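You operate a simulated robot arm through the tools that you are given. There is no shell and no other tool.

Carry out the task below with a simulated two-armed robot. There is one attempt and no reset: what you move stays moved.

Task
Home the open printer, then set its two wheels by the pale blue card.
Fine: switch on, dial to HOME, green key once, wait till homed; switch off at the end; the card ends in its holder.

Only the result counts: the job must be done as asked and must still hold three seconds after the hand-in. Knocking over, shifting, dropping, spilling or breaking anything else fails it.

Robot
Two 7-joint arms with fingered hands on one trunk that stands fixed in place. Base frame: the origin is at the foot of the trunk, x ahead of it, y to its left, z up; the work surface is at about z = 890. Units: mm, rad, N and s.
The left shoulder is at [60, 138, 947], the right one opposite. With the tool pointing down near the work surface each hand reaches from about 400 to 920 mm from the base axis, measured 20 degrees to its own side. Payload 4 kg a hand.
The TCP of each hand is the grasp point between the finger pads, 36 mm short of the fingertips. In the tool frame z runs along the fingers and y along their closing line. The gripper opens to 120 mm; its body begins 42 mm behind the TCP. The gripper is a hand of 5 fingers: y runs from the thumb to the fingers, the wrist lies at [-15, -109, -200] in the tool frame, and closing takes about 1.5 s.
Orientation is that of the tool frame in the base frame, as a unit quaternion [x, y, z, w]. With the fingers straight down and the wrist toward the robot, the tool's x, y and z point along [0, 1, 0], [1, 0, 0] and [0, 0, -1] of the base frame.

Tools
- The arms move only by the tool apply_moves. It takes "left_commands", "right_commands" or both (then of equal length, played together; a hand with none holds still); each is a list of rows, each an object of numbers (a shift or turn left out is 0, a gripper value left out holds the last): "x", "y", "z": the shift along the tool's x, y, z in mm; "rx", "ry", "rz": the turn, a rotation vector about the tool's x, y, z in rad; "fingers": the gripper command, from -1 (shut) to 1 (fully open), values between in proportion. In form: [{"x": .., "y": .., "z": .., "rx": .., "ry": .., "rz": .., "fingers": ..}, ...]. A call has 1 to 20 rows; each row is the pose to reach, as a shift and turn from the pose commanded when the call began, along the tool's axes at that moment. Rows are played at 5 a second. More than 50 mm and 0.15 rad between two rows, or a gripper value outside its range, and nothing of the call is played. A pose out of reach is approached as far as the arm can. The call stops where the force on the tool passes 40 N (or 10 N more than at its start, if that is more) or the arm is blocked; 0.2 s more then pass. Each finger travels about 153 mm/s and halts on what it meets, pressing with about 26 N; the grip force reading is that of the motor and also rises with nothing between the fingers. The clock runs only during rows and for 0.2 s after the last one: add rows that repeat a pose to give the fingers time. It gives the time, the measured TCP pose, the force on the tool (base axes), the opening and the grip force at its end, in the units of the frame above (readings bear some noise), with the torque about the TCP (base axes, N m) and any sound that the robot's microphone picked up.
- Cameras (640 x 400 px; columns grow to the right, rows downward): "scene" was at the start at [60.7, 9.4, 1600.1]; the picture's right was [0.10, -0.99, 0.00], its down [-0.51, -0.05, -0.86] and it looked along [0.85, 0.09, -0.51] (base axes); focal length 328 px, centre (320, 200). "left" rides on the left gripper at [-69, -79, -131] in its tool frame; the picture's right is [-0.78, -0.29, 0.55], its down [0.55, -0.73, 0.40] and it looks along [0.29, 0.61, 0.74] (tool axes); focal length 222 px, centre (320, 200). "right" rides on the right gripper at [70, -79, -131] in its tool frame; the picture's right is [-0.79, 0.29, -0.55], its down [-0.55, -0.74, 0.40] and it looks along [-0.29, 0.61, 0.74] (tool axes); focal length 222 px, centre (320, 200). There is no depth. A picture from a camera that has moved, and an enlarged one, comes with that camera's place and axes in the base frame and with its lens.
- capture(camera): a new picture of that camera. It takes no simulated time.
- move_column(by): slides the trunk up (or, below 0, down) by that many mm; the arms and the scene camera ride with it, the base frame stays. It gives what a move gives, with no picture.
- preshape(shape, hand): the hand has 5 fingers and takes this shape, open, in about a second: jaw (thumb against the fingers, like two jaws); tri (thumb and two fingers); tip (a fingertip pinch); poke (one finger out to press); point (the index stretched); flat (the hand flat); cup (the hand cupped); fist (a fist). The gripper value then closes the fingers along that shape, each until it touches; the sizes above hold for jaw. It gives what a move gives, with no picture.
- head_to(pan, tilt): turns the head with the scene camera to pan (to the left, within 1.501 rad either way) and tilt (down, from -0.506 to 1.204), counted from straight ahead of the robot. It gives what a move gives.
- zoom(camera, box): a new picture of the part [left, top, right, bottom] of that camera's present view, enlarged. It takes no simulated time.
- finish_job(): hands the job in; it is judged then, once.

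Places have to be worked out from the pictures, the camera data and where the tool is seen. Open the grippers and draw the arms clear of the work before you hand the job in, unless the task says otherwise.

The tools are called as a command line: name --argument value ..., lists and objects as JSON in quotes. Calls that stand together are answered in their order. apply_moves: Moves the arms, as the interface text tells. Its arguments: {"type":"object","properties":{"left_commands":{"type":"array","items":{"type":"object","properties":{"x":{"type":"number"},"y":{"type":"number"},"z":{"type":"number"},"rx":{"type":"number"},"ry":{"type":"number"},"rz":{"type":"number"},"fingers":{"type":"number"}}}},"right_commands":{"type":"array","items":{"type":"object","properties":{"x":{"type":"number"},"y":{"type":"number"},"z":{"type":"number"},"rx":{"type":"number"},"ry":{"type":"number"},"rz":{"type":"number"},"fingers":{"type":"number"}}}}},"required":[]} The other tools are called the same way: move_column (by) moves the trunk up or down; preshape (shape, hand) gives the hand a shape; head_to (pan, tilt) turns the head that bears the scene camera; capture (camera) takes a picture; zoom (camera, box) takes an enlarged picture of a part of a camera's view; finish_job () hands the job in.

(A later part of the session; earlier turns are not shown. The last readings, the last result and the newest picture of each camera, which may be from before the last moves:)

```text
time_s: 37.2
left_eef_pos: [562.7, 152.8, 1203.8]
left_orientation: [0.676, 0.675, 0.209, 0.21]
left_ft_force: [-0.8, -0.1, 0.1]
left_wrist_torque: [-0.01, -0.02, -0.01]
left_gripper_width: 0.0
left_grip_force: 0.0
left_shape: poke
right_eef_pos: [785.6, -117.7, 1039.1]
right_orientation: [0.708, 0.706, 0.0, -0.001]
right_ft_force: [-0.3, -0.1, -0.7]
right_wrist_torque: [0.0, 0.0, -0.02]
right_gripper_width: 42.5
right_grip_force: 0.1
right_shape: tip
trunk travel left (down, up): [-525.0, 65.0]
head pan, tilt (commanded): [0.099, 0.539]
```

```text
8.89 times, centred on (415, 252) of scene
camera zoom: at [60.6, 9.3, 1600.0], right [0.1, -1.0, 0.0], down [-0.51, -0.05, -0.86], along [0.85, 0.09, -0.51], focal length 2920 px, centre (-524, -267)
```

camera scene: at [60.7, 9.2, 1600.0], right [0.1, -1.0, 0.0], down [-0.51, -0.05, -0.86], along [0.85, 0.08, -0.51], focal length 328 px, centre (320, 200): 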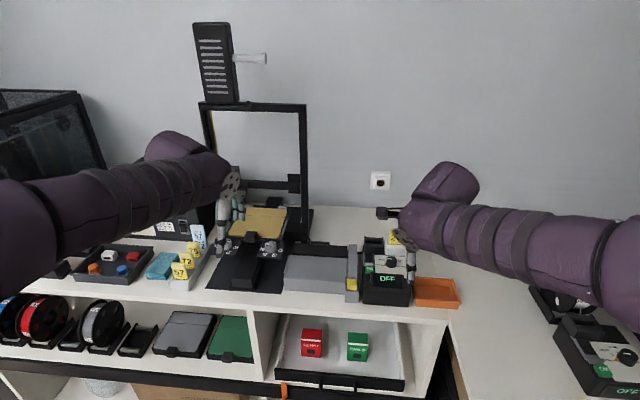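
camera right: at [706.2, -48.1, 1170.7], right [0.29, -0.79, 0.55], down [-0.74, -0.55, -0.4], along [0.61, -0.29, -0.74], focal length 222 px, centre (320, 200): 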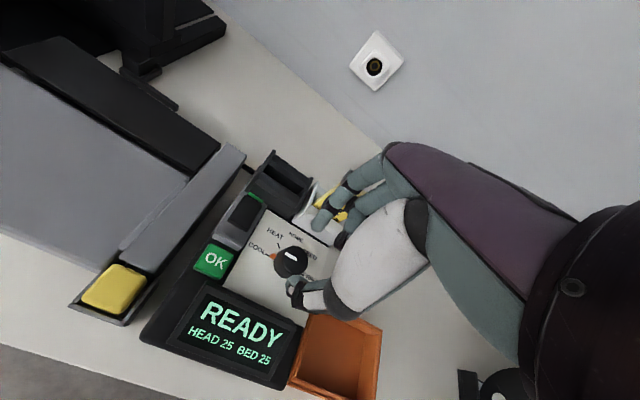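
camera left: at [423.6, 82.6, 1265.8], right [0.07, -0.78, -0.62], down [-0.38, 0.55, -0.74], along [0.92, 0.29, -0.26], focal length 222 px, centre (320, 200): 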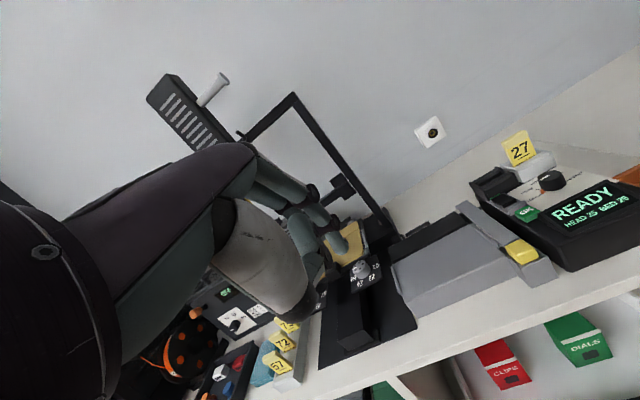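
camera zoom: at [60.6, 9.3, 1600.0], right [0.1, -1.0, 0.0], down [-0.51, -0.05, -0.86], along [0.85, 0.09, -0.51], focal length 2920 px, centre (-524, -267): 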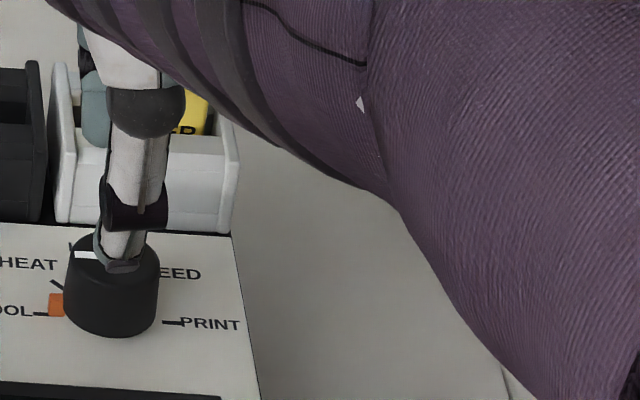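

The thumb tip is at about (764,-121) and index at (815,-121): centred on the knob. I open slightly, descend 31 mm around the knob, and close.

apply_moves --right_commands '[{"z": 0, "fingers": -0.2}, {"z": 0, "fingers": -0.2}, {"z": 10, "fingers": -0.2}, {"z": 20, "fingers": -0.2}, {"z": 26, "fingers": -0.2}, {"z": 31, "fingers": -0.2}]'

zoom --camera "right" --box '[240, 170, 380, 310]'

zoom --camera "left" --box '[510, 130, 610, 200]'

```text
time_s: 38.6
left_eef_pos: [562.4, 151.2, 1203.4]
left_orientation: [0.675, 0.675, 0.21, 0.209]
left_ft_force: [-0.3, 0.6, 0.4]
left_wrist_torque: [0.01, -0.05, 0.01]
left_gripper_width: 0.3
left_grip_force: 0.1
left_shape: poke
right_eef_pos: [784.6, -117.6, 1006.9]
right_orientation: [0.707, 0.707, 0.0, 0.0]
right_ft_force: [-0.8, 0.4, 0.0]
right_wrist_torque: [0.03, 0.04, 0.03]
right_gripper_width: 47.4
right_grip_force: 0.0
right_shape: tip
trunk travel left (down, up): [-525.0, 65.0]
head pan, tilt (commanded): [0.099, 0.539]
```

```text
2.86 times, centred on (310, 240) of right
camera zoom: at [706.2, -47.4, 1138.6], right [0.29, -0.79, 0.55], down [-0.74, -0.55, -0.4], along [0.61, -0.29, -0.74], focal length 635 px, centre (349, 86)
```

zoom: 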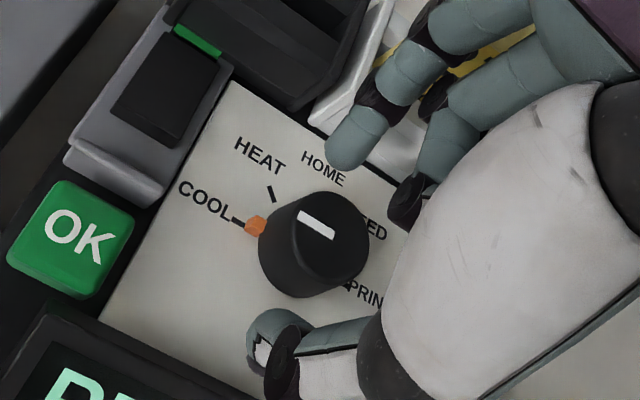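

```text
5.71 times, centred on (560, 165) of left
camera zoom: at [423.7, 82.7, 1266.0], right [0.07, -0.78, -0.62], down [-0.38, 0.55, -0.74], along [0.92, 0.29, -0.26], focal length 1269 px, centre (-1051, 400)
```

zoom: 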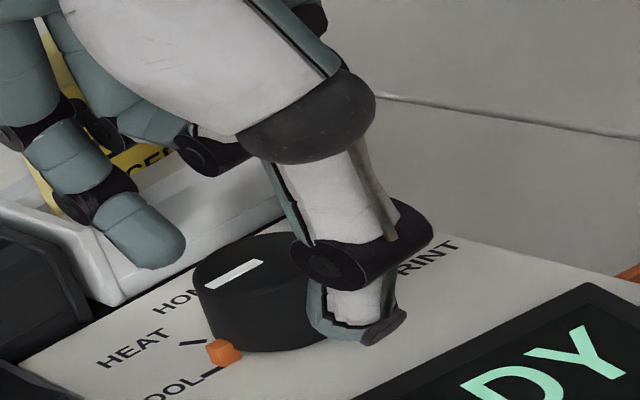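

The pinch straddles the knob symmetrically. Closing the fingers on it.

apply_moves --right_commands '[{"fingers": -0.4}, {"fingers": -0.6}, {"fingers": -0.8}, {"fingers": -1}, {"fingers": -1}, {"fingers": -1}]'

zoom --camera "right" --box '[240, 170, 380, 310]'

zoom --camera "left" --box '[510, 130, 610, 200]'

```text
time_s: 40.0
left_eef_pos: [562.9, 151.8, 1204.1]
left_orientation: [0.676, 0.675, 0.209, 0.21]
left_ft_force: [0.0, 0.3, -0.2]
left_wrist_torque: [0.02, 0.03, 0.0]
left_gripper_width: 0.3
left_grip_force: 0.0
left_shape: poke
right_eef_pos: [786.1, -117.7, 1006.0]
right_orientation: [0.707, 0.707, 0.0, -0.001]
right_ft_force: [2.4, 3.3, 2.3]
right_wrist_torque: [0.09, -0.04, 0.03]
right_gripper_width: 19.0
right_grip_force: 26.0
right_shape: tip
trunk travel left (down, up): [-525.0, 65.0]
head pan, tilt (commanded): [0.099, 0.539]
```

```text
2.86 times, centred on (310, 240) of right
camera zoom: at [706.2, -46.8, 1138.9], right [0.29, -0.79, 0.55], down [-0.73, -0.55, -0.4], along [0.61, -0.29, -0.74], focal length 635 px, centre (349, 86)
```

zoom: 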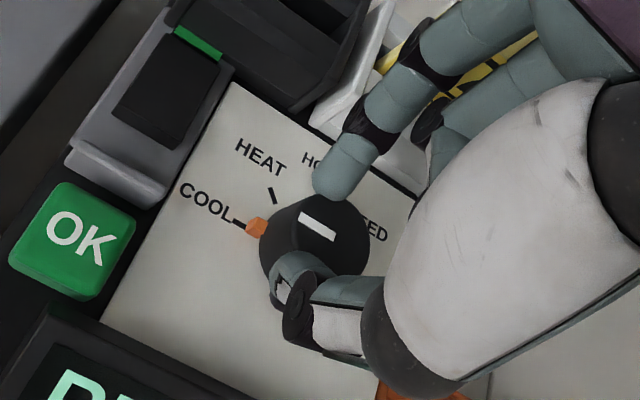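

```text
5.71 times, centred on (560, 165) of left
camera zoom: at [423.6, 83.1, 1266.0], right [0.07, -0.79, -0.62], down [-0.38, 0.55, -0.74], along [0.92, 0.29, -0.26], focal length 1269 px, centre (-1051, 400)
```

zoom: 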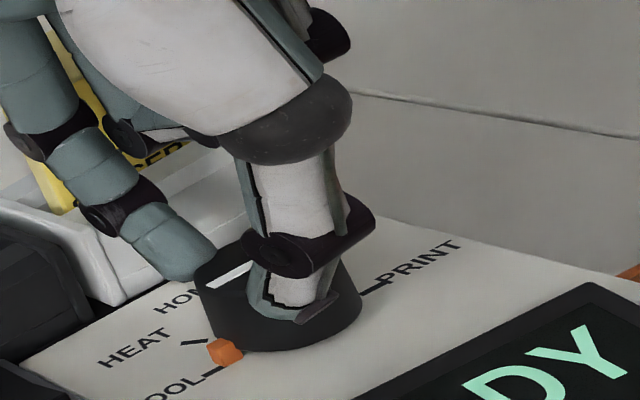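

Knob is gripped (26 N). Turning clockwise in 0.15 rad steps about the knob axis, up to 0.9 rad.

apply_moves --right_commands '[{"x": 0.25, "y": 0.7, "rz": 0.15}, {"x": 0.4, "y": 1.45, "rz": 0.3}, {"x": 0.4, "y": 2.2, "rz": 0.45}, {"x": 0.3, "y": 2.95, "rz": 0.6}, {"x": 0.1, "y": 3.7, "rz": 0.75}, {"x": -0.2, "y": 4.4, "rz": 0.9}, {"x": -0.2, "y": 4.4, "rz": 0.9}]'

capture --camera "right"

zoom --camera "left" --box '[500, 110, 640, 220]'

zoom --camera "scene" --box '[350, 220, 450, 300]'

```text
time_s: 41.6
left_eef_pos: [562.7, 153.2, 1202.8]
left_orientation: [0.675, 0.676, 0.209, 0.209]
left_ft_force: [-0.7, 0.4, -0.3]
left_wrist_torque: [0.04, 0.01, -0.04]
left_gripper_width: 0.0
left_grip_force: 0.0
left_shape: poke
right_eef_pos: [790.3, -118.6, 1008.5]
right_orientation: [0.945, 0.328, 0.001, 0.001]
right_ft_force: [10.9, 0.5, 6.7]
right_wrist_torque: [0.07, -0.33, 0.06]
right_gripper_width: 19.5
right_grip_force: 25.6
right_shape: tip
trunk travel left (down, up): [-525.0, 65.0]
head pan, tilt (commanded): [0.099, 0.539]
```

```text
taken
camera right: at [795.4, -12.0, 1138.7], right [-0.44, -0.71, 0.55], down [-0.89, 0.24, -0.4], along [0.16, -0.66, -0.74], focal length 222 px, centre (320, 200)
```

right: 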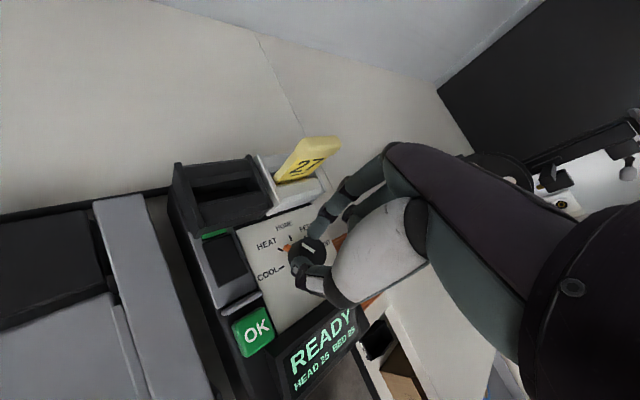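

```text
3.64 times, centred on (570, 165) of left
camera zoom: at [424.1, 82.8, 1265.8], right [0.07, -0.78, -0.62], down [-0.38, 0.55, -0.74], along [0.92, 0.29, -0.26], focal length 808 px, centre (-589, 327)
```

zoom: 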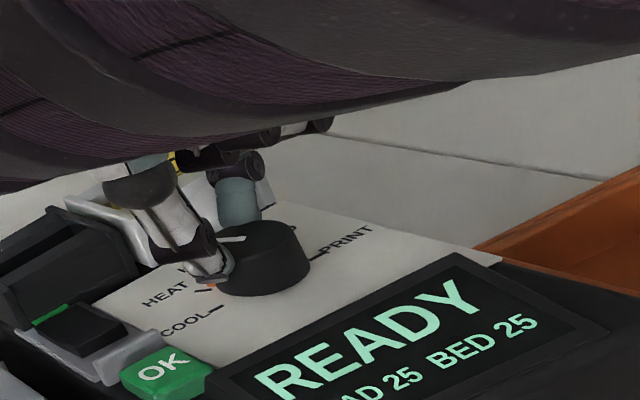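

```text
5.00 times, centred on (400, 260) of scene
camera zoom: at [61.4, 9.4, 1600.0], right [0.1, -1.0, 0.0], down [-0.51, -0.05, -0.86], along [0.85, 0.08, -0.51], focal length 1643 px, centre (-80, -100)
```

zoom: 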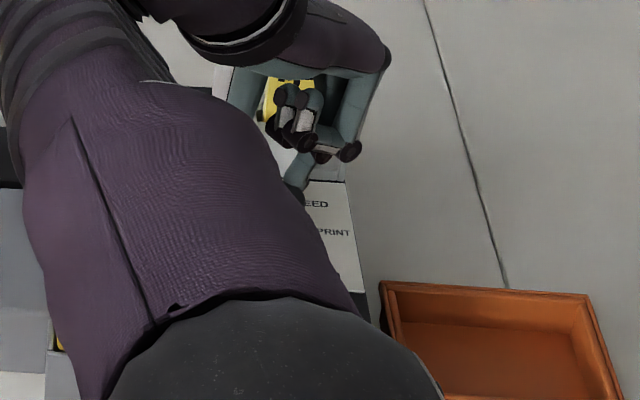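

zoom --camera "right" --box '[240, 200, 350, 300]'

```text
4.00 times, centred on (295, 250) of right
camera zoom: at [795.4, -12.0, 1138.7], right [-0.44, -0.71, 0.55], down [-0.89, 0.24, -0.4], along [0.16, -0.66, -0.74], focal length 888 px, centre (420, 0)
```

zoom: 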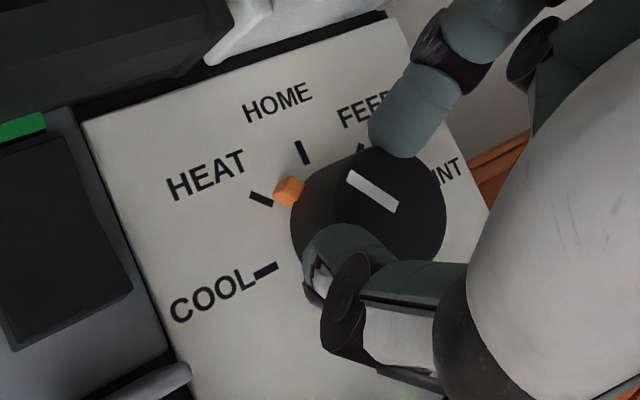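

The pointer moved from COOL to just past HEAT (~51°). I release, lift, rotate the hand back, and lower for a second bite.

apply_moves --right_commands '[{"fingers": -0.2}, {"fingers": -0.2}, {"fingers": -0.2}, {"z": -15}, {"z": -30}, {"x": -0.4, "y": -0.5, "z": -30, "rz": -0.14}, {"x": -0.9, "y": -1.0, "z": -30, "rz": -0.28}, {"x": -1.4, "y": -1.5, "z": -30, "rz": -0.42}, {"x": -1.9, "y": -2.0, "z": -30, "rz": -0.56}, {"x": -2.4, "y": -2.5, "z": -30, "rz": -0.7}, {"x": -2.4, "y": -2.5, "z": -15, "rz": -0.7}, {"x": -2.4, "y": -2.5, "z": 0, "rz": -0.7}, {"x": -2.4, "y": -2.5, "z": 2, "rz": -0.7}]'

zoom --camera "right" --box '[240, 170, 380, 310]'

zoom --camera "left" --box '[500, 110, 640, 220]'

```text
time_s: 44.4
left_eef_pos: [562.0, 152.0, 1202.1]
left_orientation: [0.675, 0.676, 0.209, 0.209]
left_ft_force: [-0.5, -0.7, -0.5]
left_wrist_torque: [0.01, -0.03, 0.0]
left_gripper_width: 0.0
left_grip_force: 0.1
left_shape: poke
right_eef_pos: [787.5, -116.2, 1004.4]
right_orientation: [0.774, 0.633, 0.0, 0.001]
right_ft_force: [0.3, 0.6, 0.1]
right_wrist_torque: [-0.01, 0.0, 0.0]
right_gripper_width: 47.6
right_grip_force: 0.1
right_shape: tip
trunk travel left (down, up): [-525.0, 65.0]
head pan, tilt (commanded): [0.099, 0.539]
```

```text
2.86 times, centred on (310, 240) of right
camera zoom: at [722.8, -31.4, 1136.3], right [0.13, -0.83, 0.55], down [-0.83, -0.39, -0.4], along [0.54, -0.4, -0.74], focal length 635 px, centre (349, 86)
```

zoom: 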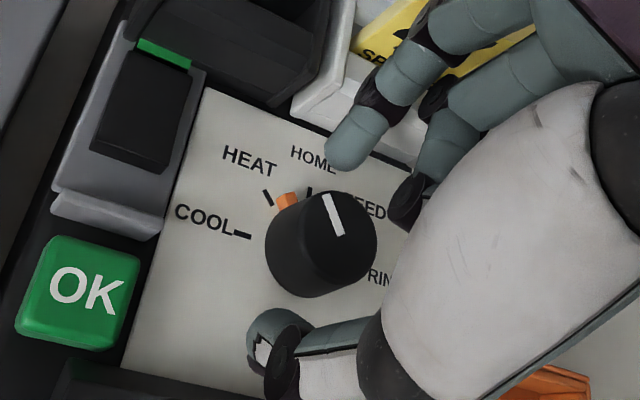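

```text
3.64 times, centred on (570, 165) of left
camera zoom: at [423.6, 82.8, 1266.0], right [0.07, -0.78, -0.62], down [-0.38, 0.55, -0.74], along [0.92, 0.29, -0.26], focal length 808 px, centre (-589, 327)
```

zoom: 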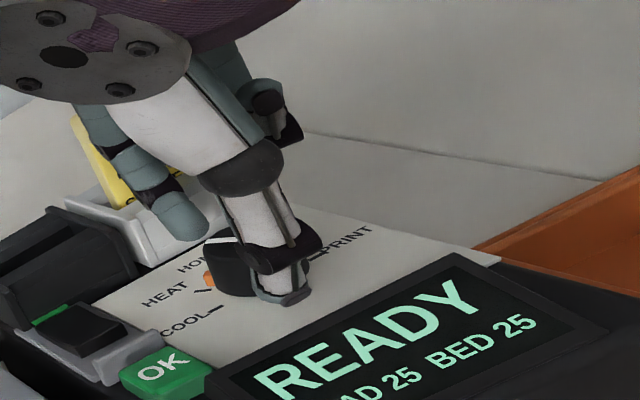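

The pointer now reads about 64° from COOL; about 26° remain. Closing again and turning 0.4 rad, then checking.

apply_moves --right_commands '[{"fingers": -0.4}, {"fingers": -0.6}, {"fingers": -0.8}, {"fingers": -1}, {"fingers": -1}, {"fingers": -1}, {"x": 0.25, "y": 0.7, "rz": 0.14, "fingers": -1}, {"x": 0.4, "y": 1.3, "rz": 0.27, "fingers": -1}, {"x": 0.4, "y": 1.9, "rz": 0.4, "fingers": -1}, {"x": 0.4, "y": 1.9, "rz": 0.4, "fingers": -1}]'

zoom --camera "right" --box '[240, 170, 380, 310]'

```text
time_s: 46.6
left_eef_pos: [563.0, 153.0, 1202.9]
left_orientation: [0.675, 0.676, 0.209, 0.208]
left_ft_force: [0.7, 0.2, 0.2]
left_wrist_torque: [0.0, 0.01, -0.01]
left_gripper_width: 0.1
left_grip_force: 0.0
left_shape: poke
right_eef_pos: [789.6, -117.1, 1004.5]
right_orientation: [0.885, 0.466, 0.0, 0.0]
right_ft_force: [10.0, 3.0, 0.3]
right_wrist_torque: [0.07, -0.35, 0.06]
right_gripper_width: 18.3
right_grip_force: 26.6
right_shape: tip
trunk travel left (down, up): [-525.0, 65.0]
head pan, tilt (commanded): [0.099, 0.539]
```

```text
2.86 times, centred on (310, 240) of right
camera zoom: at [763.6, -13.2, 1136.2], right [-0.2, -0.81, 0.55], down [-0.92, -0.04, -0.4], along [0.34, -0.58, -0.74], focal length 635 px, centre (349, 86)
```

zoom: 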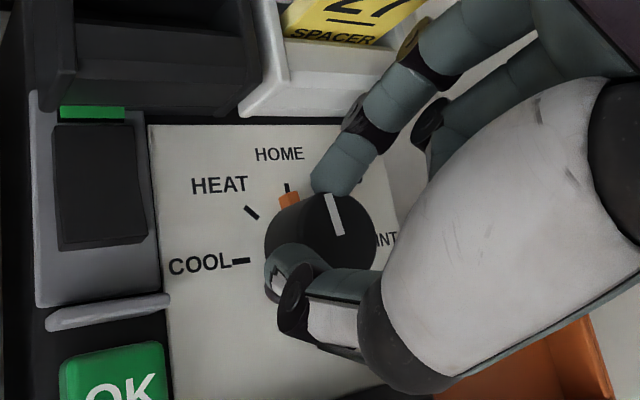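

The pointer is now right on the HOME tick. I open the fingers gently and lift straight up.

apply_moves --right_commands '[{"fingers": -0.8}, {"fingers": -0.5}, {"fingers": -0.2}, {"fingers": -0.2}, {"z": -20}, {"z": -45}, {"z": -80}, {"z": -80}]'

zoom --camera "right" --box '[220, 150, 360, 290]'

zoom --camera "left" --box '[500, 110, 640, 220]'

```text
time_s: 48.4
left_eef_pos: [562.7, 152.3, 1203.8]
left_orientation: [0.675, 0.676, 0.209, 0.208]
left_ft_force: [-0.2, -0.3, 0.3]
left_wrist_torque: [0.03, -0.02, 0.01]
left_gripper_width: 0.0
left_grip_force: 0.0
left_shape: poke
right_eef_pos: [788.8, -118.3, 1082.5]
right_orientation: [0.885, 0.466, -0.001, 0.001]
right_ft_force: [0.1, -0.9, 0.6]
right_wrist_torque: [0.04, 0.02, -0.02]
right_gripper_width: 47.9
right_grip_force: 0.0
right_shape: tip
trunk travel left (down, up): [-525.0, 65.0]
head pan, tilt (commanded): [0.099, 0.539]
```

```text
2.86 times, centred on (290, 220) of right
camera zoom: at [762.0, -16.3, 1214.5], right [-0.2, -0.81, 0.55], down [-0.92, -0.04, -0.4], along [0.34, -0.58, -0.74], focal length 635 px, centre (406, 143)
```

zoom: 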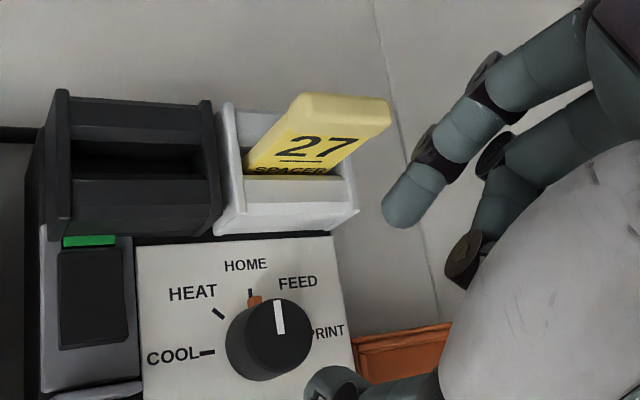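

```text
3.64 times, centred on (570, 165) of left
camera zoom: at [423.8, 82.8, 1265.9], right [0.07, -0.78, -0.62], down [-0.38, 0.55, -0.74], along [0.92, 0.29, -0.26], focal length 808 px, centre (-589, 327)
```

zoom: 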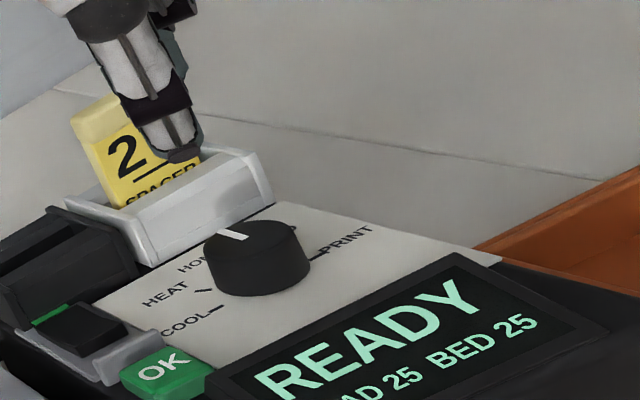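

Pointer remains near HOME (~6° past its tick at most). Next I withdraw the right hand to the right, then bring the left poking finger above the green OK key, which I triangulate at (757,-60.5,966).

apply_moves --right_commands '[{"x": -10, "y": -10, "z": -40, "rz": 0}, {"x": -50, "y": -18, "z": -60, "rz": -0.1}, {"x": -95, "y": -26, "z": -75, "rz": -0.2}, {"x": -140, "y": -34, "z": -90, "rz": -0.3}, {"x": -186, "y": -42, "z": -103, "rz": -0.4}, {"x": -232, "y": -50, "z": -115, "rz": -0.5}, {"x": -278, "y": -58, "z": -126, "rz": -0.6}, {"x": -286, "y": -60, "z": -128, "rz": -0.6}]'

apply_moves --left_commands '[{"x": -36, "y": 14, "z": 30}, {"x": -72, "y": 28, "z": 60}, {"x": -108, "y": 42, "z": 91}, {"x": -144, "y": 56, "z": 122}, {"x": -180, "y": 70, "z": 153}, {"x": -210, "y": 83, "z": 183}, {"x": -210, "y": 65, "z": 210}, {"x": -210, "y": 47, "z": 236}, {"x": -210, "y": 47, "z": 236}]'

zoom --camera "left" --box '[280, 180, 440, 300]'

zoom --camera "right" --box '[60, 20, 260, 190]'

```text
time_s: 50.2
left_eef_pos: [562.9, 152.3, 1202.8]
left_orientation: [0.675, 0.676, 0.209, 0.209]
left_ft_force: [0.1, 0.1, 0.2]
left_wrist_torque: [0.01, -0.02, 0.0]
left_gripper_width: 0.0
left_grip_force: 0.2
left_shape: poke
right_eef_pos: [576.9, -321.0, 1214.5]
right_orientation: [0.706, 0.708, 0.0, -0.001]
right_ft_force: [-0.5, 0.3, -1.0]
right_wrist_torque: [0.01, 0.0, 0.01]
right_gripper_width: 47.8
right_grip_force: 0.1
right_shape: tip
trunk travel left (down, up): [-525.0, 65.0]
head pan, tilt (commanded): [0.099, 0.539]
```

```text
time_s: 52.2
left_eef_pos: [734.1, -58.7, 1030.9]
left_orientation: [0.675, 0.676, 0.209, 0.209]
left_ft_force: [0.5, 0.4, -0.2]
left_wrist_torque: [0.0, 0.0, -0.01]
left_gripper_width: 0.0
left_grip_force: 0.1
left_shape: poke
right_eef_pos: [576.7, -319.0, 1214.9]
right_orientation: [0.707, 0.707, 0.0, 0.0]
right_ft_force: [-0.9, 0.5, -0.3]
right_wrist_torque: [0.03, -0.01, 0.0]
right_gripper_width: 47.8
right_grip_force: 0.0
right_shape: tip
trunk travel left (down, up): [-525.0, 65.0]
head pan, tilt (commanded): [0.099, 0.539]
```

```text
3.33 times, centred on (360, 240) of left
camera zoom: at [596.3, -128.6, 1093.6], right [0.07, -0.78, -0.62], down [-0.38, 0.55, -0.74], along [0.92, 0.29, -0.26], focal length 740 px, centre (187, 67)
```

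zoom: 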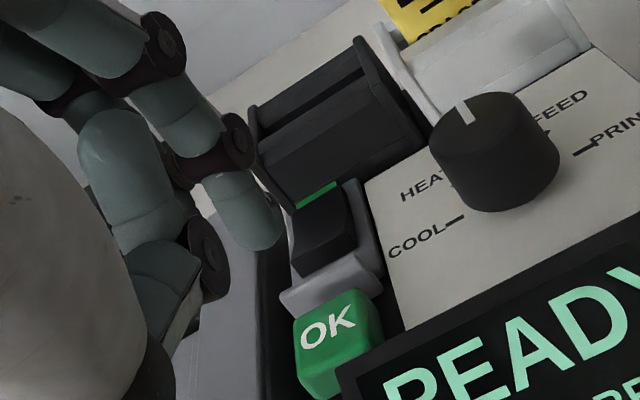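

```text
2.35 times, centred on (160, 105) of right
camera zoom: at [497.9, -250.4, 1346.7], right [0.29, -0.79, 0.55], down [-0.74, -0.55, -0.4], along [0.61, -0.29, -0.74], focal length 523 px, centre (696, 424)
```

zoom: 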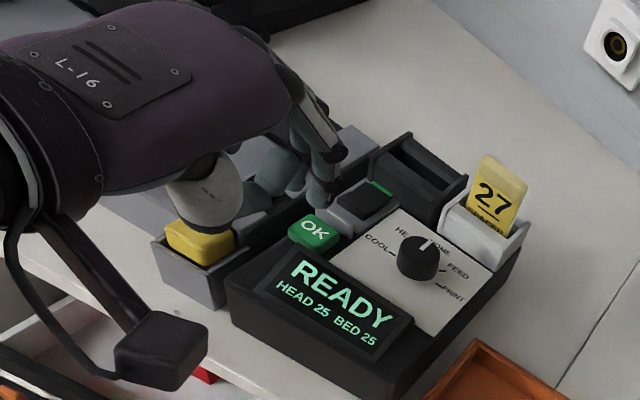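

The tip is right above the centre of the OK key (about 29 mm up). I press straight down once, in small steps.

apply_moves --left_commands '[{"y": -8.5, "z": 12.4}, {"y": -12.4, "z": 18.2}, {"y": -14.7, "z": 21.5}, {"y": -15.8, "z": 23.1}, {"y": -16.9, "z": 24.8}, {"y": -18.1, "z": 26.4}]'

zoom --camera "right" --box '[60, 20, 260, 190]'

```text
time_s: 53.6
left_eef_pos: [735.3, -59.7, 1000.7]
left_orientation: [0.676, 0.675, 0.209, 0.209]
left_ft_force: [-0.1, -0.7, -0.5]
left_wrist_torque: [0.01, 0.0, -0.03]
left_gripper_width: 0.3
left_grip_force: 0.1
left_shape: poke
right_eef_pos: [578.3, -320.3, 1213.8]
right_orientation: [0.707, 0.707, 0.0, 0.0]
right_ft_force: [0.9, 0.2, 0.9]
right_wrist_torque: [-0.01, 0.03, 0.01]
right_gripper_width: 47.7
right_grip_force: 0.1
right_shape: tip
trunk travel left (down, up): [-525.0, 65.0]
head pan, tilt (commanded): [0.099, 0.539]
```

```text
2.35 times, centred on (160, 105) of right
camera zoom: at [498.2, -250.4, 1346.5], right [0.29, -0.79, 0.55], down [-0.74, -0.55, -0.4], along [0.61, -0.29, -0.74], focal length 523 px, centre (696, 424)
```

zoom: 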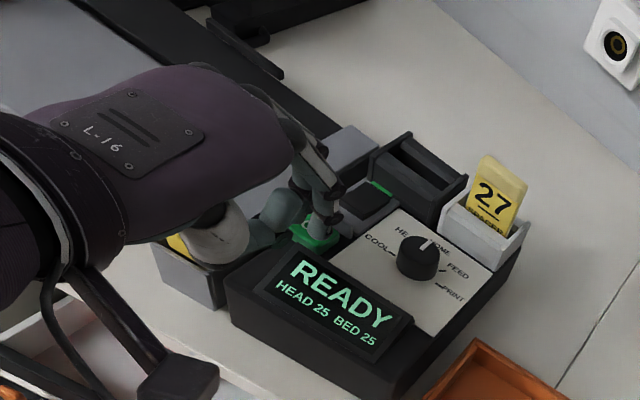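

No contact yet; continuing down by 2 mm steps.

apply_moves --left_commands '[{"y": -1.1, "z": 1.65}, {"y": -2.3, "z": 3.3}, {"y": -3.4, "z": 5.0}]'

zoom --camera "right" --box '[60, 20, 260, 190]'

zoom --camera "left" --box '[280, 180, 440, 300]'

```text
time_s: 54.4
left_eef_pos: [733.6, -60.7, 994.1]
left_orientation: [0.676, 0.675, 0.209, 0.209]
left_ft_force: [0.4, 0.1, 0.4]
left_wrist_torque: [0.04, -0.04, -0.01]
left_gripper_width: 0.2
left_grip_force: 0.1
left_shape: poke
right_eef_pos: [577.4, -321.1, 1214.5]
right_orientation: [0.707, 0.707, 0.0, -0.001]
right_ft_force: [-0.1, -0.1, 0.5]
right_wrist_torque: [0.02, 0.02, 0.03]
right_gripper_width: 48.0
right_grip_force: 0.0
right_shape: tip
trunk travel left (down, up): [-525.0, 65.0]
head pan, tilt (commanded): [0.099, 0.539]
```

```text
2.35 times, centred on (160, 105) of right
camera zoom: at [498.1, -250.4, 1346.5], right [0.29, -0.79, 0.55], down [-0.74, -0.55, -0.4], along [0.61, -0.29, -0.74], focal length 523 px, centre (696, 424)
```

zoom: 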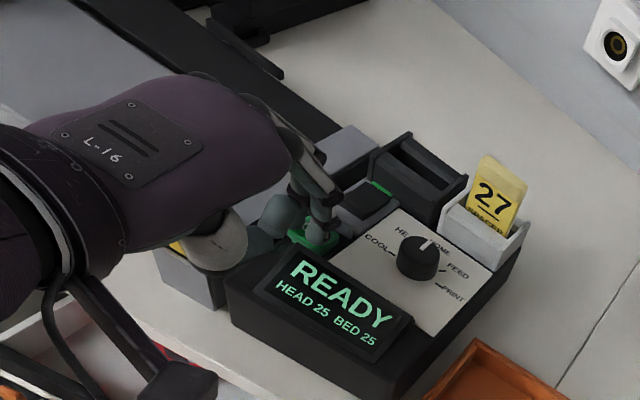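

```text
3.33 times, centred on (360, 240) of left
camera zoom: at [595.2, -129.3, 1056.8], right [0.07, -0.78, -0.62], down [-0.38, 0.55, -0.74], along [0.92, 0.29, -0.26], focal length 740 px, centre (187, 67)
```

zoom: 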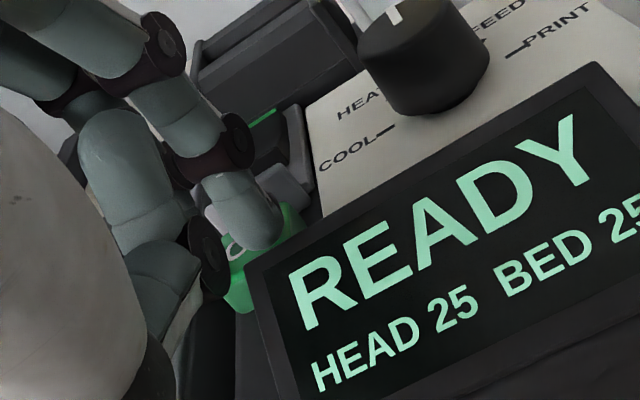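

apply_moves --left_commands '[{"y": -0.85, "z": 1.24}, {"y": -1.7, "z": 2.5}, {"y": -2.5, "z": 3.7}]'

zoom --camera "right" --box '[60, 20, 260, 190]'

```text
time_s: 55.2
left_eef_pos: [735.8, -58.1, 989.8]
left_orientation: [0.676, 0.675, 0.209, 0.209]
left_ft_force: [-0.4, -0.8, 3.2]
left_wrist_torque: [-0.01, -0.05, -0.01]
left_gripper_width: 0.2
left_grip_force: 0.1
left_shape: poke
right_eef_pos: [577.1, -320.9, 1215.6]
right_orientation: [0.707, 0.707, 0.0, 0.0]
right_ft_force: [-0.5, 0.3, -0.8]
right_wrist_torque: [-0.02, 0.01, 0.02]
right_gripper_width: 47.6
right_grip_force: 0.1
right_shape: tip
trunk travel left (down, up): [-525.0, 65.0]
head pan, tilt (commanded): [0.099, 0.539]
heard: click
```

```text
2.35 times, centred on (160, 105) of right
camera zoom: at [497.8, -250.5, 1346.7], right [0.29, -0.79, 0.55], down [-0.74, -0.55, -0.4], along [0.61, -0.29, -0.74], focal length 523 px, centre (696, 424)
```

zoom: 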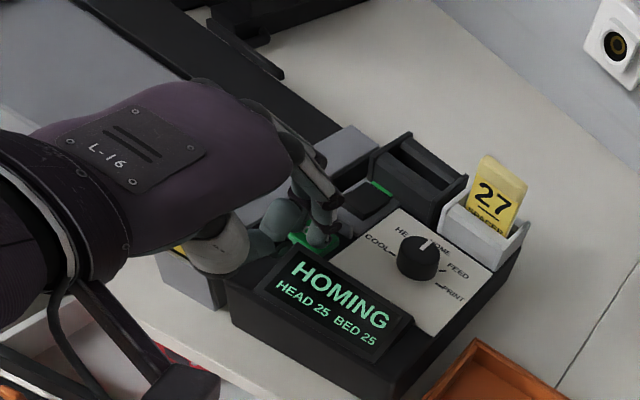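

A click, and the display says HOMING. I lift the finger straight off the key and withdraw back toward the robot.

apply_moves --left_commands '[{"y": 6, "z": -9}, {"y": 17, "z": -25}, {"y": 34, "z": -50}, {"y": 40, "z": -80}, {"y": 25, "z": -120}, {"y": 5, "z": -160}, {"y": -15, "z": -200}, {"y": -15, "z": -200}]'

capture --camera "scene"

capture --camera "left"

zoom --camera "right" --box '[60, 20, 260, 190]'

```text
time_s: 57.0
left_eef_pos: [608.8, -57.1, 1146.3]
left_orientation: [0.676, 0.676, 0.207, 0.209]
left_ft_force: [0.0, 0.1, -0.2]
left_wrist_torque: [-0.03, 0.02, -0.01]
left_gripper_width: 0.1
left_grip_force: 0.0
left_shape: poke
right_eef_pos: [578.2, -319.5, 1214.0]
right_orientation: [0.707, 0.707, -0.001, 0.0]
right_ft_force: [0.4, -0.4, 0.1]
right_wrist_torque: [0.01, 0.02, 0.0]
right_gripper_width: 48.1
right_grip_force: 0.1
right_shape: tip
trunk travel left (down, up): [-525.0, 65.0]
head pan, tilt (commanded): [0.099, 0.539]
```

```text
taken
camera scene: at [61.5, 9.1, 1599.9], right [0.1, -1.0, 0.0], down [-0.51, -0.05, -0.86], along [0.85, 0.09, -0.51], focal length 328 px, centre (320, 200)
```

scene: 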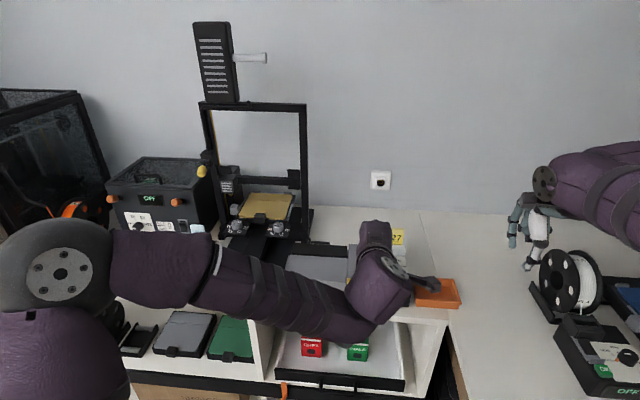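

```text
taken
camera left: at [470.3, -127.2, 1210.0], right [0.07, -0.78, -0.62], down [-0.38, 0.55, -0.74], along [0.92, 0.29, -0.26], focal length 222 px, centre (320, 200)
```

left: 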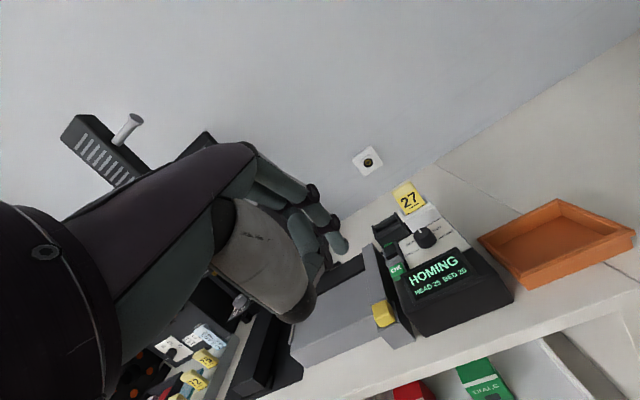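

```text
2.35 times, centred on (160, 105) of right
camera zoom: at [498.8, -250.5, 1346.2], right [0.29, -0.79, 0.55], down [-0.74, -0.55, -0.4], along [0.61, -0.29, -0.74], focal length 523 px, centre (696, 424)
```

zoom: 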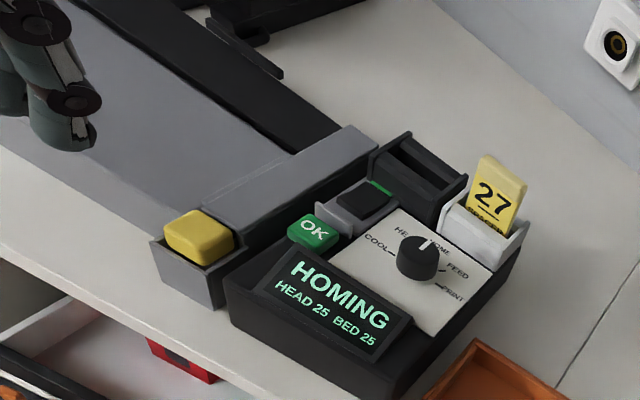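

Homing is under way (the bed moves with its wheels). I move the left arm back to its own side, levelled, while waiting.

apply_moves --left_commands '[{"x": 38, "y": 0, "z": -12, "rx": 0.075}, {"x": 76, "y": 1, "z": -24, "rx": 0.15}, {"x": 114, "y": 1, "z": -36, "rx": 0.225}, {"x": 152, "y": 2, "z": -48, "rx": 0.3}, {"x": 190, "y": 2, "z": -60, "rx": 0.375}, {"x": 228, "y": 3, "z": -72, "rx": 0.45}, {"x": 266, "y": 4, "z": -84, "rx": 0.525}, {"x": 300, "y": 4, "z": -94, "rx": 0.6}, {"x": 300, "y": 4, "z": -94, "rx": 0.6}]'

capture --camera "scene"

zoom --camera "scene" --box '[190, 160, 420, 310]'

```text
time_s: 59.0
left_eef_pos: [560.5, 243.4, 1224.2]
left_orientation: [0.707, 0.707, 0.0, -0.001]
left_ft_force: [-0.9, 0.0, -0.3]
left_wrist_torque: [-0.01, 0.03, -0.02]
left_gripper_width: 0.0
left_grip_force: 0.1
left_shape: poke
right_eef_pos: [576.5, -319.9, 1214.5]
right_orientation: [0.707, 0.707, 0.0, 0.0]
right_ft_force: [0.6, -0.6, 0.0]
right_wrist_torque: [0.0, 0.01, -0.02]
right_gripper_width: 47.9
right_grip_force: 0.0
right_shape: tip
trunk travel left (down, up): [-525.0, 65.0]
head pan, tilt (commanded): [0.099, 0.539]
```

```text
taken
camera scene: at [60.7, 8.9, 1600.0], right [0.1, -1.0, 0.0], down [-0.51, -0.05, -0.86], along [0.85, 0.09, -0.51], focal length 328 px, centre (320, 200)
```

scene: 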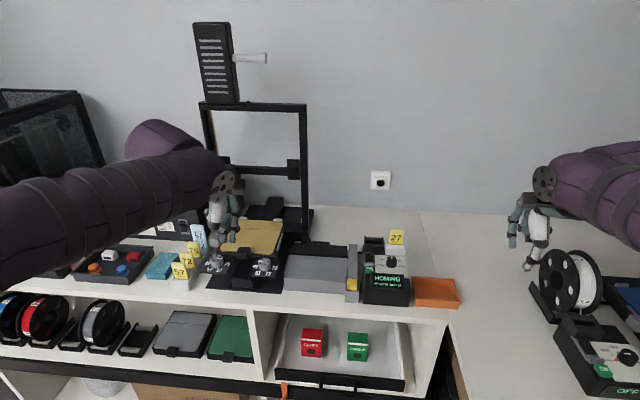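

```text
2.67 times, centred on (305, 235) of scene
camera zoom: at [60.7, 8.9, 1600.0], right [0.1, -1.0, 0.0], down [-0.51, -0.05, -0.86], along [0.85, 0.09, -0.51], focal length 876 px, centre (360, 107)
```

zoom: 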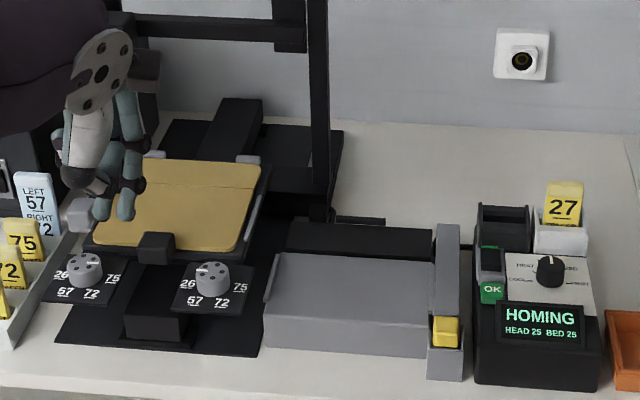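

Still homing; the bed is moving. I let the clock run by holding the pose.

apply_moves --left_commands '[{}, {}, {}, {}, {}, {}, {}, {}, {}, {}, {}, {}, {}, {}, {}]'

zoom --camera "scene" --box '[190, 160, 420, 310]'

```text
time_s: 62.2
left_eef_pos: [560.3, 243.6, 1224.5]
left_orientation: [0.706, 0.708, 0.0, 0.0]
left_ft_force: [-0.3, 0.1, -0.6]
left_wrist_torque: [-0.01, 0.05, -0.03]
left_gripper_width: 0.0
left_grip_force: 0.0
left_shape: poke
right_eef_pos: [577.1, -321.0, 1214.8]
right_orientation: [0.707, 0.707, 0.0, 0.0]
right_ft_force: [-0.2, -0.4, 0.4]
right_wrist_torque: [-0.02, -0.01, 0.01]
right_gripper_width: 47.8
right_grip_force: 0.1
right_shape: tip
trunk travel left (down, up): [-525.0, 65.0]
head pan, tilt (commanded): [0.099, 0.539]
```

```text
2.67 times, centred on (305, 235) of scene
camera zoom: at [60.7, 9.2, 1600.0], right [0.1, -1.0, 0.0], down [-0.51, -0.05, -0.86], along [0.85, 0.09, -0.51], focal length 876 px, centre (360, 107)
```

zoom: 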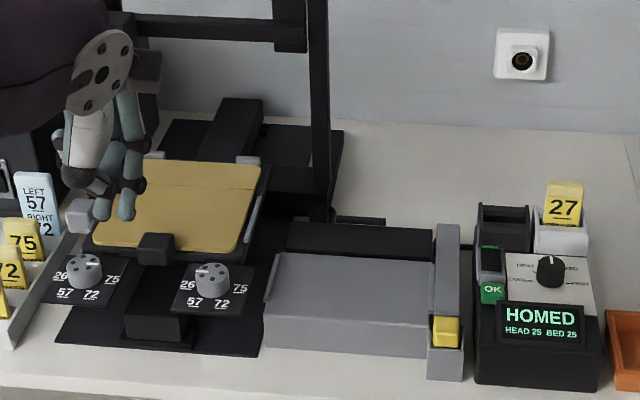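

HOMED is shown. Now the wheels: I look at them with the left camera and the scene camera.

capture --camera "left"

zoom --camera "scene" --box '[200, 245, 290, 305]'

```text
taken
camera left: at [481.4, 173.8, 1354.6], right [-0.29, -0.78, -0.55], down [-0.73, 0.55, -0.4], along [0.61, 0.29, -0.74], focal length 222 px, centre (320, 200)
```

left: 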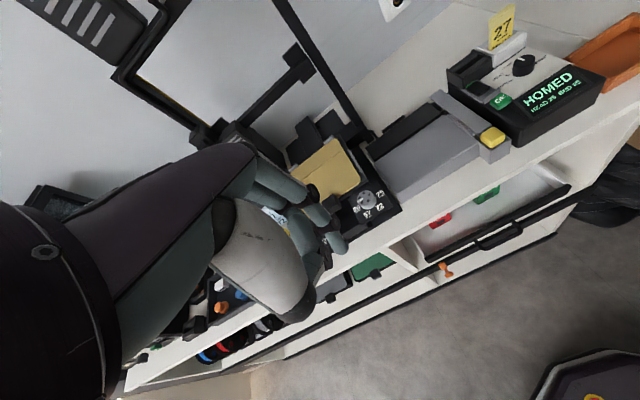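

```text
6.67 times, centred on (245, 275) of scene
camera zoom: at [60.7, 9.2, 1600.0], right [0.1, -1.0, 0.0], down [-0.51, -0.05, -0.86], along [0.85, 0.09, -0.51], focal length 2190 px, centre (820, -300)
```

zoom: 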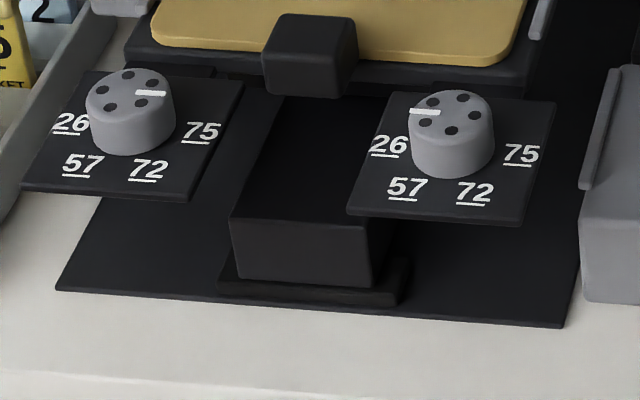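

The wheel marks sit at 9 (26), 7 (57), 5 (72) and 3 o'clock (75). The left wheel now points to 75 and the right to 26. So left must turn about 120° clockwise and right about 120° counter-clockwise. I'll park the right hand so its camera watches the wheels from the right.

apply_moves --right_commands '[{"x": 42, "y": 11, "z": 9, "rz": -0.11}, {"x": 84, "y": 22, "z": 18, "rz": -0.22}, {"x": 126, "y": 34, "z": 28, "rz": -0.33}, {"x": 168, "y": 45, "z": 37, "rz": -0.44}, {"x": 210, "y": 57, "z": 46, "rz": -0.55}, {"x": 252, "y": 68, "z": 56, "rz": -0.66}, {"x": 294, "y": 80, "z": 65, "rz": -0.77}, {"x": 337, "y": 91, "z": 74, "rz": -0.88}, {"x": 380, "y": 103, "z": 84, "rz": -1.0}, {"x": 380, "y": 103, "z": 84, "rz": -1.0}]'

capture --camera "right"

zoom --camera "right" --box '[210, 60, 350, 200]'

```text
time_s: 64.4
left_eef_pos: [559.2, 242.3, 1224.0]
left_orientation: [0.707, 0.707, 0.0, 0.0]
left_ft_force: [-0.9, -0.5, 0.3]
left_wrist_torque: [-0.01, -0.02, -0.03]
left_gripper_width: 0.0
left_grip_force: 0.1
left_shape: poke
right_eef_pos: [678.8, 59.8, 1130.9]
right_orientation: [0.281, 0.96, 0.0, 0.0]
right_ft_force: [0.1, -0.7, 0.0]
right_wrist_torque: [0.01, -0.03, -0.02]
right_gripper_width: 47.8
right_grip_force: 0.0
right_shape: tip
trunk travel left (down, up): [-525.0, 65.0]
head pan, tilt (commanded): [0.099, 0.539]
```

```text
taken
camera right: at [578.6, 30.7, 1262.9], right [0.82, -0.18, 0.55], down [0.07, -0.92, -0.4], along [0.57, 0.36, -0.74], focal length 222 px, centre (320, 200)
```

right: 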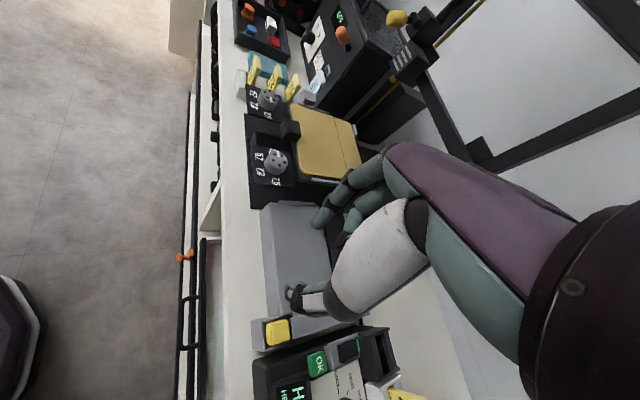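

```text
2.86 times, centred on (280, 130) of right
camera zoom: at [578.6, 30.7, 1262.9], right [0.82, -0.18, 0.55], down [0.07, -0.92, -0.4], along [0.57, 0.36, -0.74], focal length 635 px, centre (434, 400)
```

zoom: 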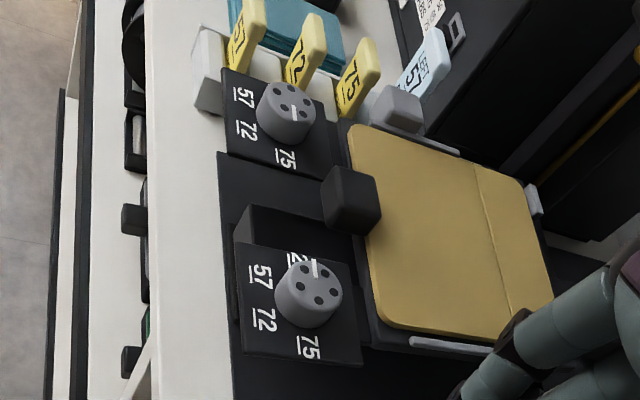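

The right camera gives an excellent view. Triangulated: left wheel top at (718,359,995), right wheel top at (720,225,997), bed top ~983, card tops ~981. I set the left hand to tip pinch and bring it above the left wheel at yaw 0.6.

preshape --hand "left" --shape "tip"

apply_moves --left_commands '[{"x": 19, "y": 25, "z": 22, "rz": 0.1, "fingers": 0.6}, {"x": 38, "y": 51, "z": 44, "rz": 0.2, "fingers": 0.3}, {"x": 57, "y": 77, "z": 67, "rz": 0.3, "fingers": 0.1}, {"x": 76, "y": 102, "z": 89, "rz": 0.4, "fingers": 0.1}, {"x": 95, "y": 128, "z": 112, "rz": 0.5, "fingers": 0.1}, {"x": 115, "y": 154, "z": 134, "rz": 0.6, "fingers": 0.1}, {"x": 115, "y": 154, "z": 134, "rz": 0.6, "fingers": 0.1}]'

zoom --camera "right" --box '[210, 40, 370, 180]'

zoom --camera "scene" --box '[170, 190, 300, 300]'

capture --camera "left"

```text
time_s: 65.3
left_eef_pos: [560.1, 243.2, 1224.1]
left_orientation: [0.707, 0.707, 0.0, -0.001]
left_ft_force: [-0.1, -0.1, 0.4]
left_wrist_torque: [-0.02, 0.0, 0.0]
left_gripper_width: 119.9
left_grip_force: 0.0
left_shape: tip
right_eef_pos: [680.8, 60.0, 1131.0]
right_orientation: [0.281, 0.96, 0.0, 0.0]
right_ft_force: [-0.9, -0.4, -0.3]
right_wrist_torque: [0.01, 0.0, -0.03]
right_gripper_width: 47.9
right_grip_force: 0.0
right_shape: tip
trunk travel left (down, up): [-525.0, 65.0]
head pan, tilt (commanded): [0.099, 0.539]
```

```text
time_s: 66.9
left_eef_pos: [712.4, 353.3, 1092.0]
left_orientation: [0.885, 0.466, 0.0, 0.0]
left_ft_force: [-0.4, 0.1, 0.5]
left_wrist_torque: [0.0, -0.01, 0.0]
left_gripper_width: 66.1
left_grip_force: 0.1
left_shape: tip
right_eef_pos: [680.2, 60.4, 1131.9]
right_orientation: [0.281, 0.96, 0.0, 0.0]
right_ft_force: [-0.2, -0.8, 0.2]
right_wrist_torque: [-0.01, 0.0, 0.02]
right_gripper_width: 47.9
right_grip_force: 0.0
right_shape: tip
trunk travel left (down, up): [-525.0, 65.0]
head pan, tilt (commanded): [0.099, 0.539]
```

```text
2.86 times, centred on (290, 110) of right
camera zoom: at [578.4, 30.8, 1263.0], right [0.82, -0.18, 0.55], down [0.07, -0.92, -0.4], along [0.57, 0.36, -0.74], focal length 635 px, centre (406, 457)
```

zoom: 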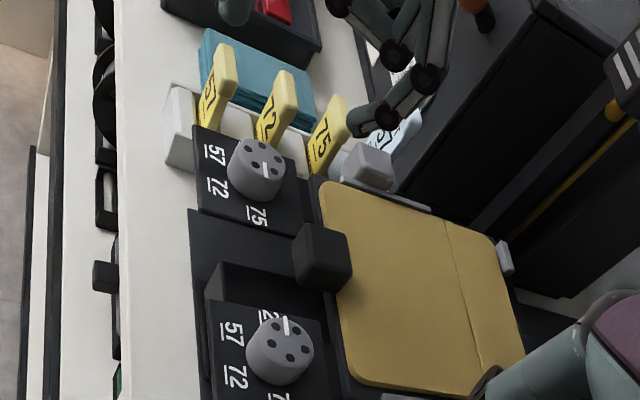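

```text
3.64 times, centred on (235, 245) of scene
camera zoom: at [59.8, 8.8, 1600.1], right [0.1, -1.0, 0.0], down [-0.51, -0.05, -0.86], along [0.85, 0.09, -0.51], focal length 1195 px, centre (629, 36)
```

zoom: 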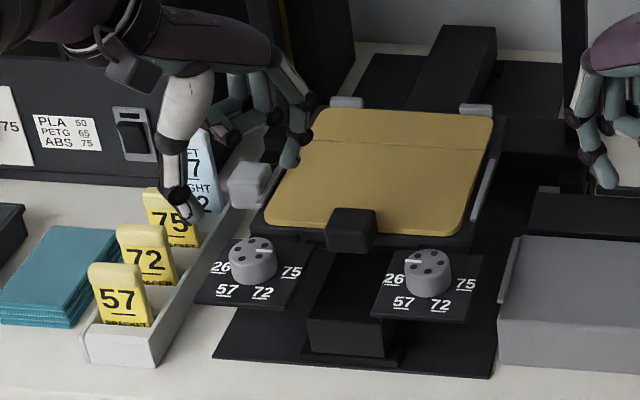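

```text
taken
camera left: at [608.2, 341.1, 1223.1], right [-0.68, -0.48, -0.55], down [-0.29, 0.87, -0.4], along [0.67, -0.11, -0.74], focal length 222 px, centre (320, 200)
```

left: 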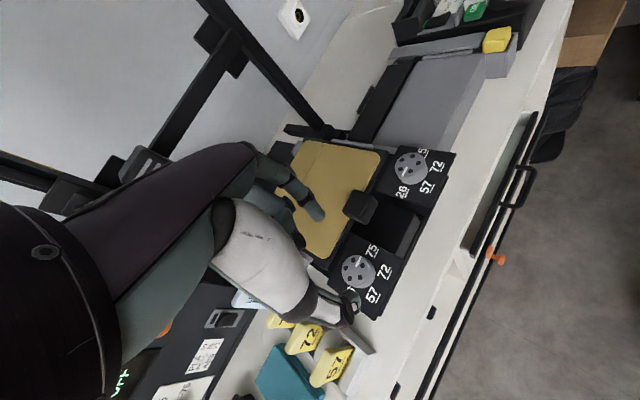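

Thumb and index tips are symmetric about tool (4,1). I zoom the left camera for an accurate wheel centre before descending.

zoom --camera "left" --box '[320, 220, 420, 320]'

zoom --camera "left" --box '[370, 130, 470, 220]'

zoom --camera "right" --box '[250, 70, 310, 130]'

```text
4.00 times, centred on (370, 270) of left
camera zoom: at [608.2, 341.1, 1223.1], right [-0.68, -0.48, -0.55], down [-0.29, 0.87, -0.4], along [0.67, -0.11, -0.74], focal length 888 px, centre (120, -80)
```

zoom: 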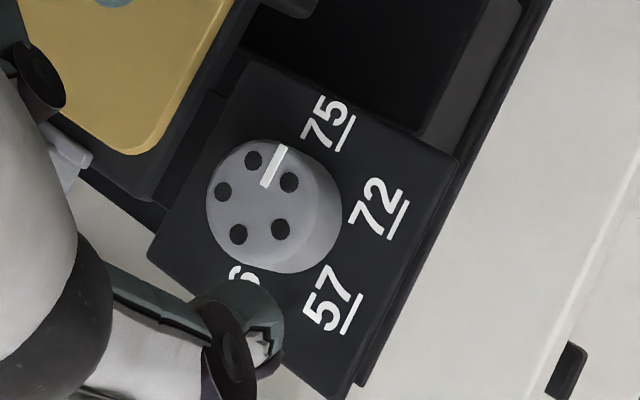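

```text
4.44 times, centred on (420, 175) of left
camera zoom: at [608.2, 341.1, 1223.1], right [-0.68, -0.48, -0.55], down [-0.29, 0.87, -0.4], along [0.67, -0.11, -0.74], focal length 987 px, centre (-124, 311)
```

zoom: 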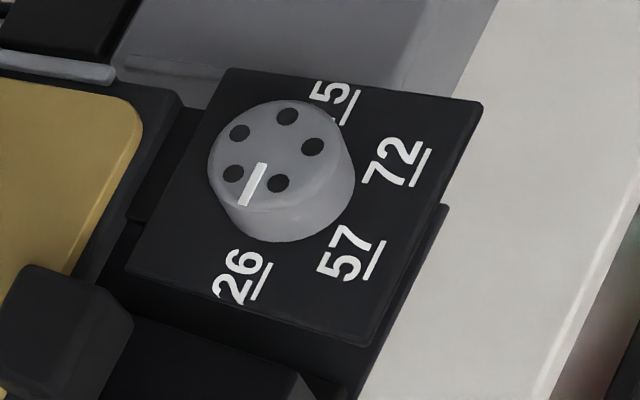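

```text
6.67 times, centred on (280, 100) of right
camera zoom: at [578.4, 30.8, 1263.0], right [0.82, -0.18, 0.55], down [0.07, -0.92, -0.4], along [0.57, 0.36, -0.74], focal length 1481 px, centre (587, 867)
```

zoom: 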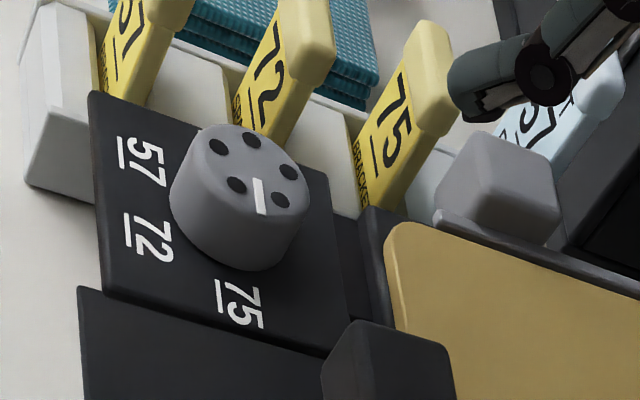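

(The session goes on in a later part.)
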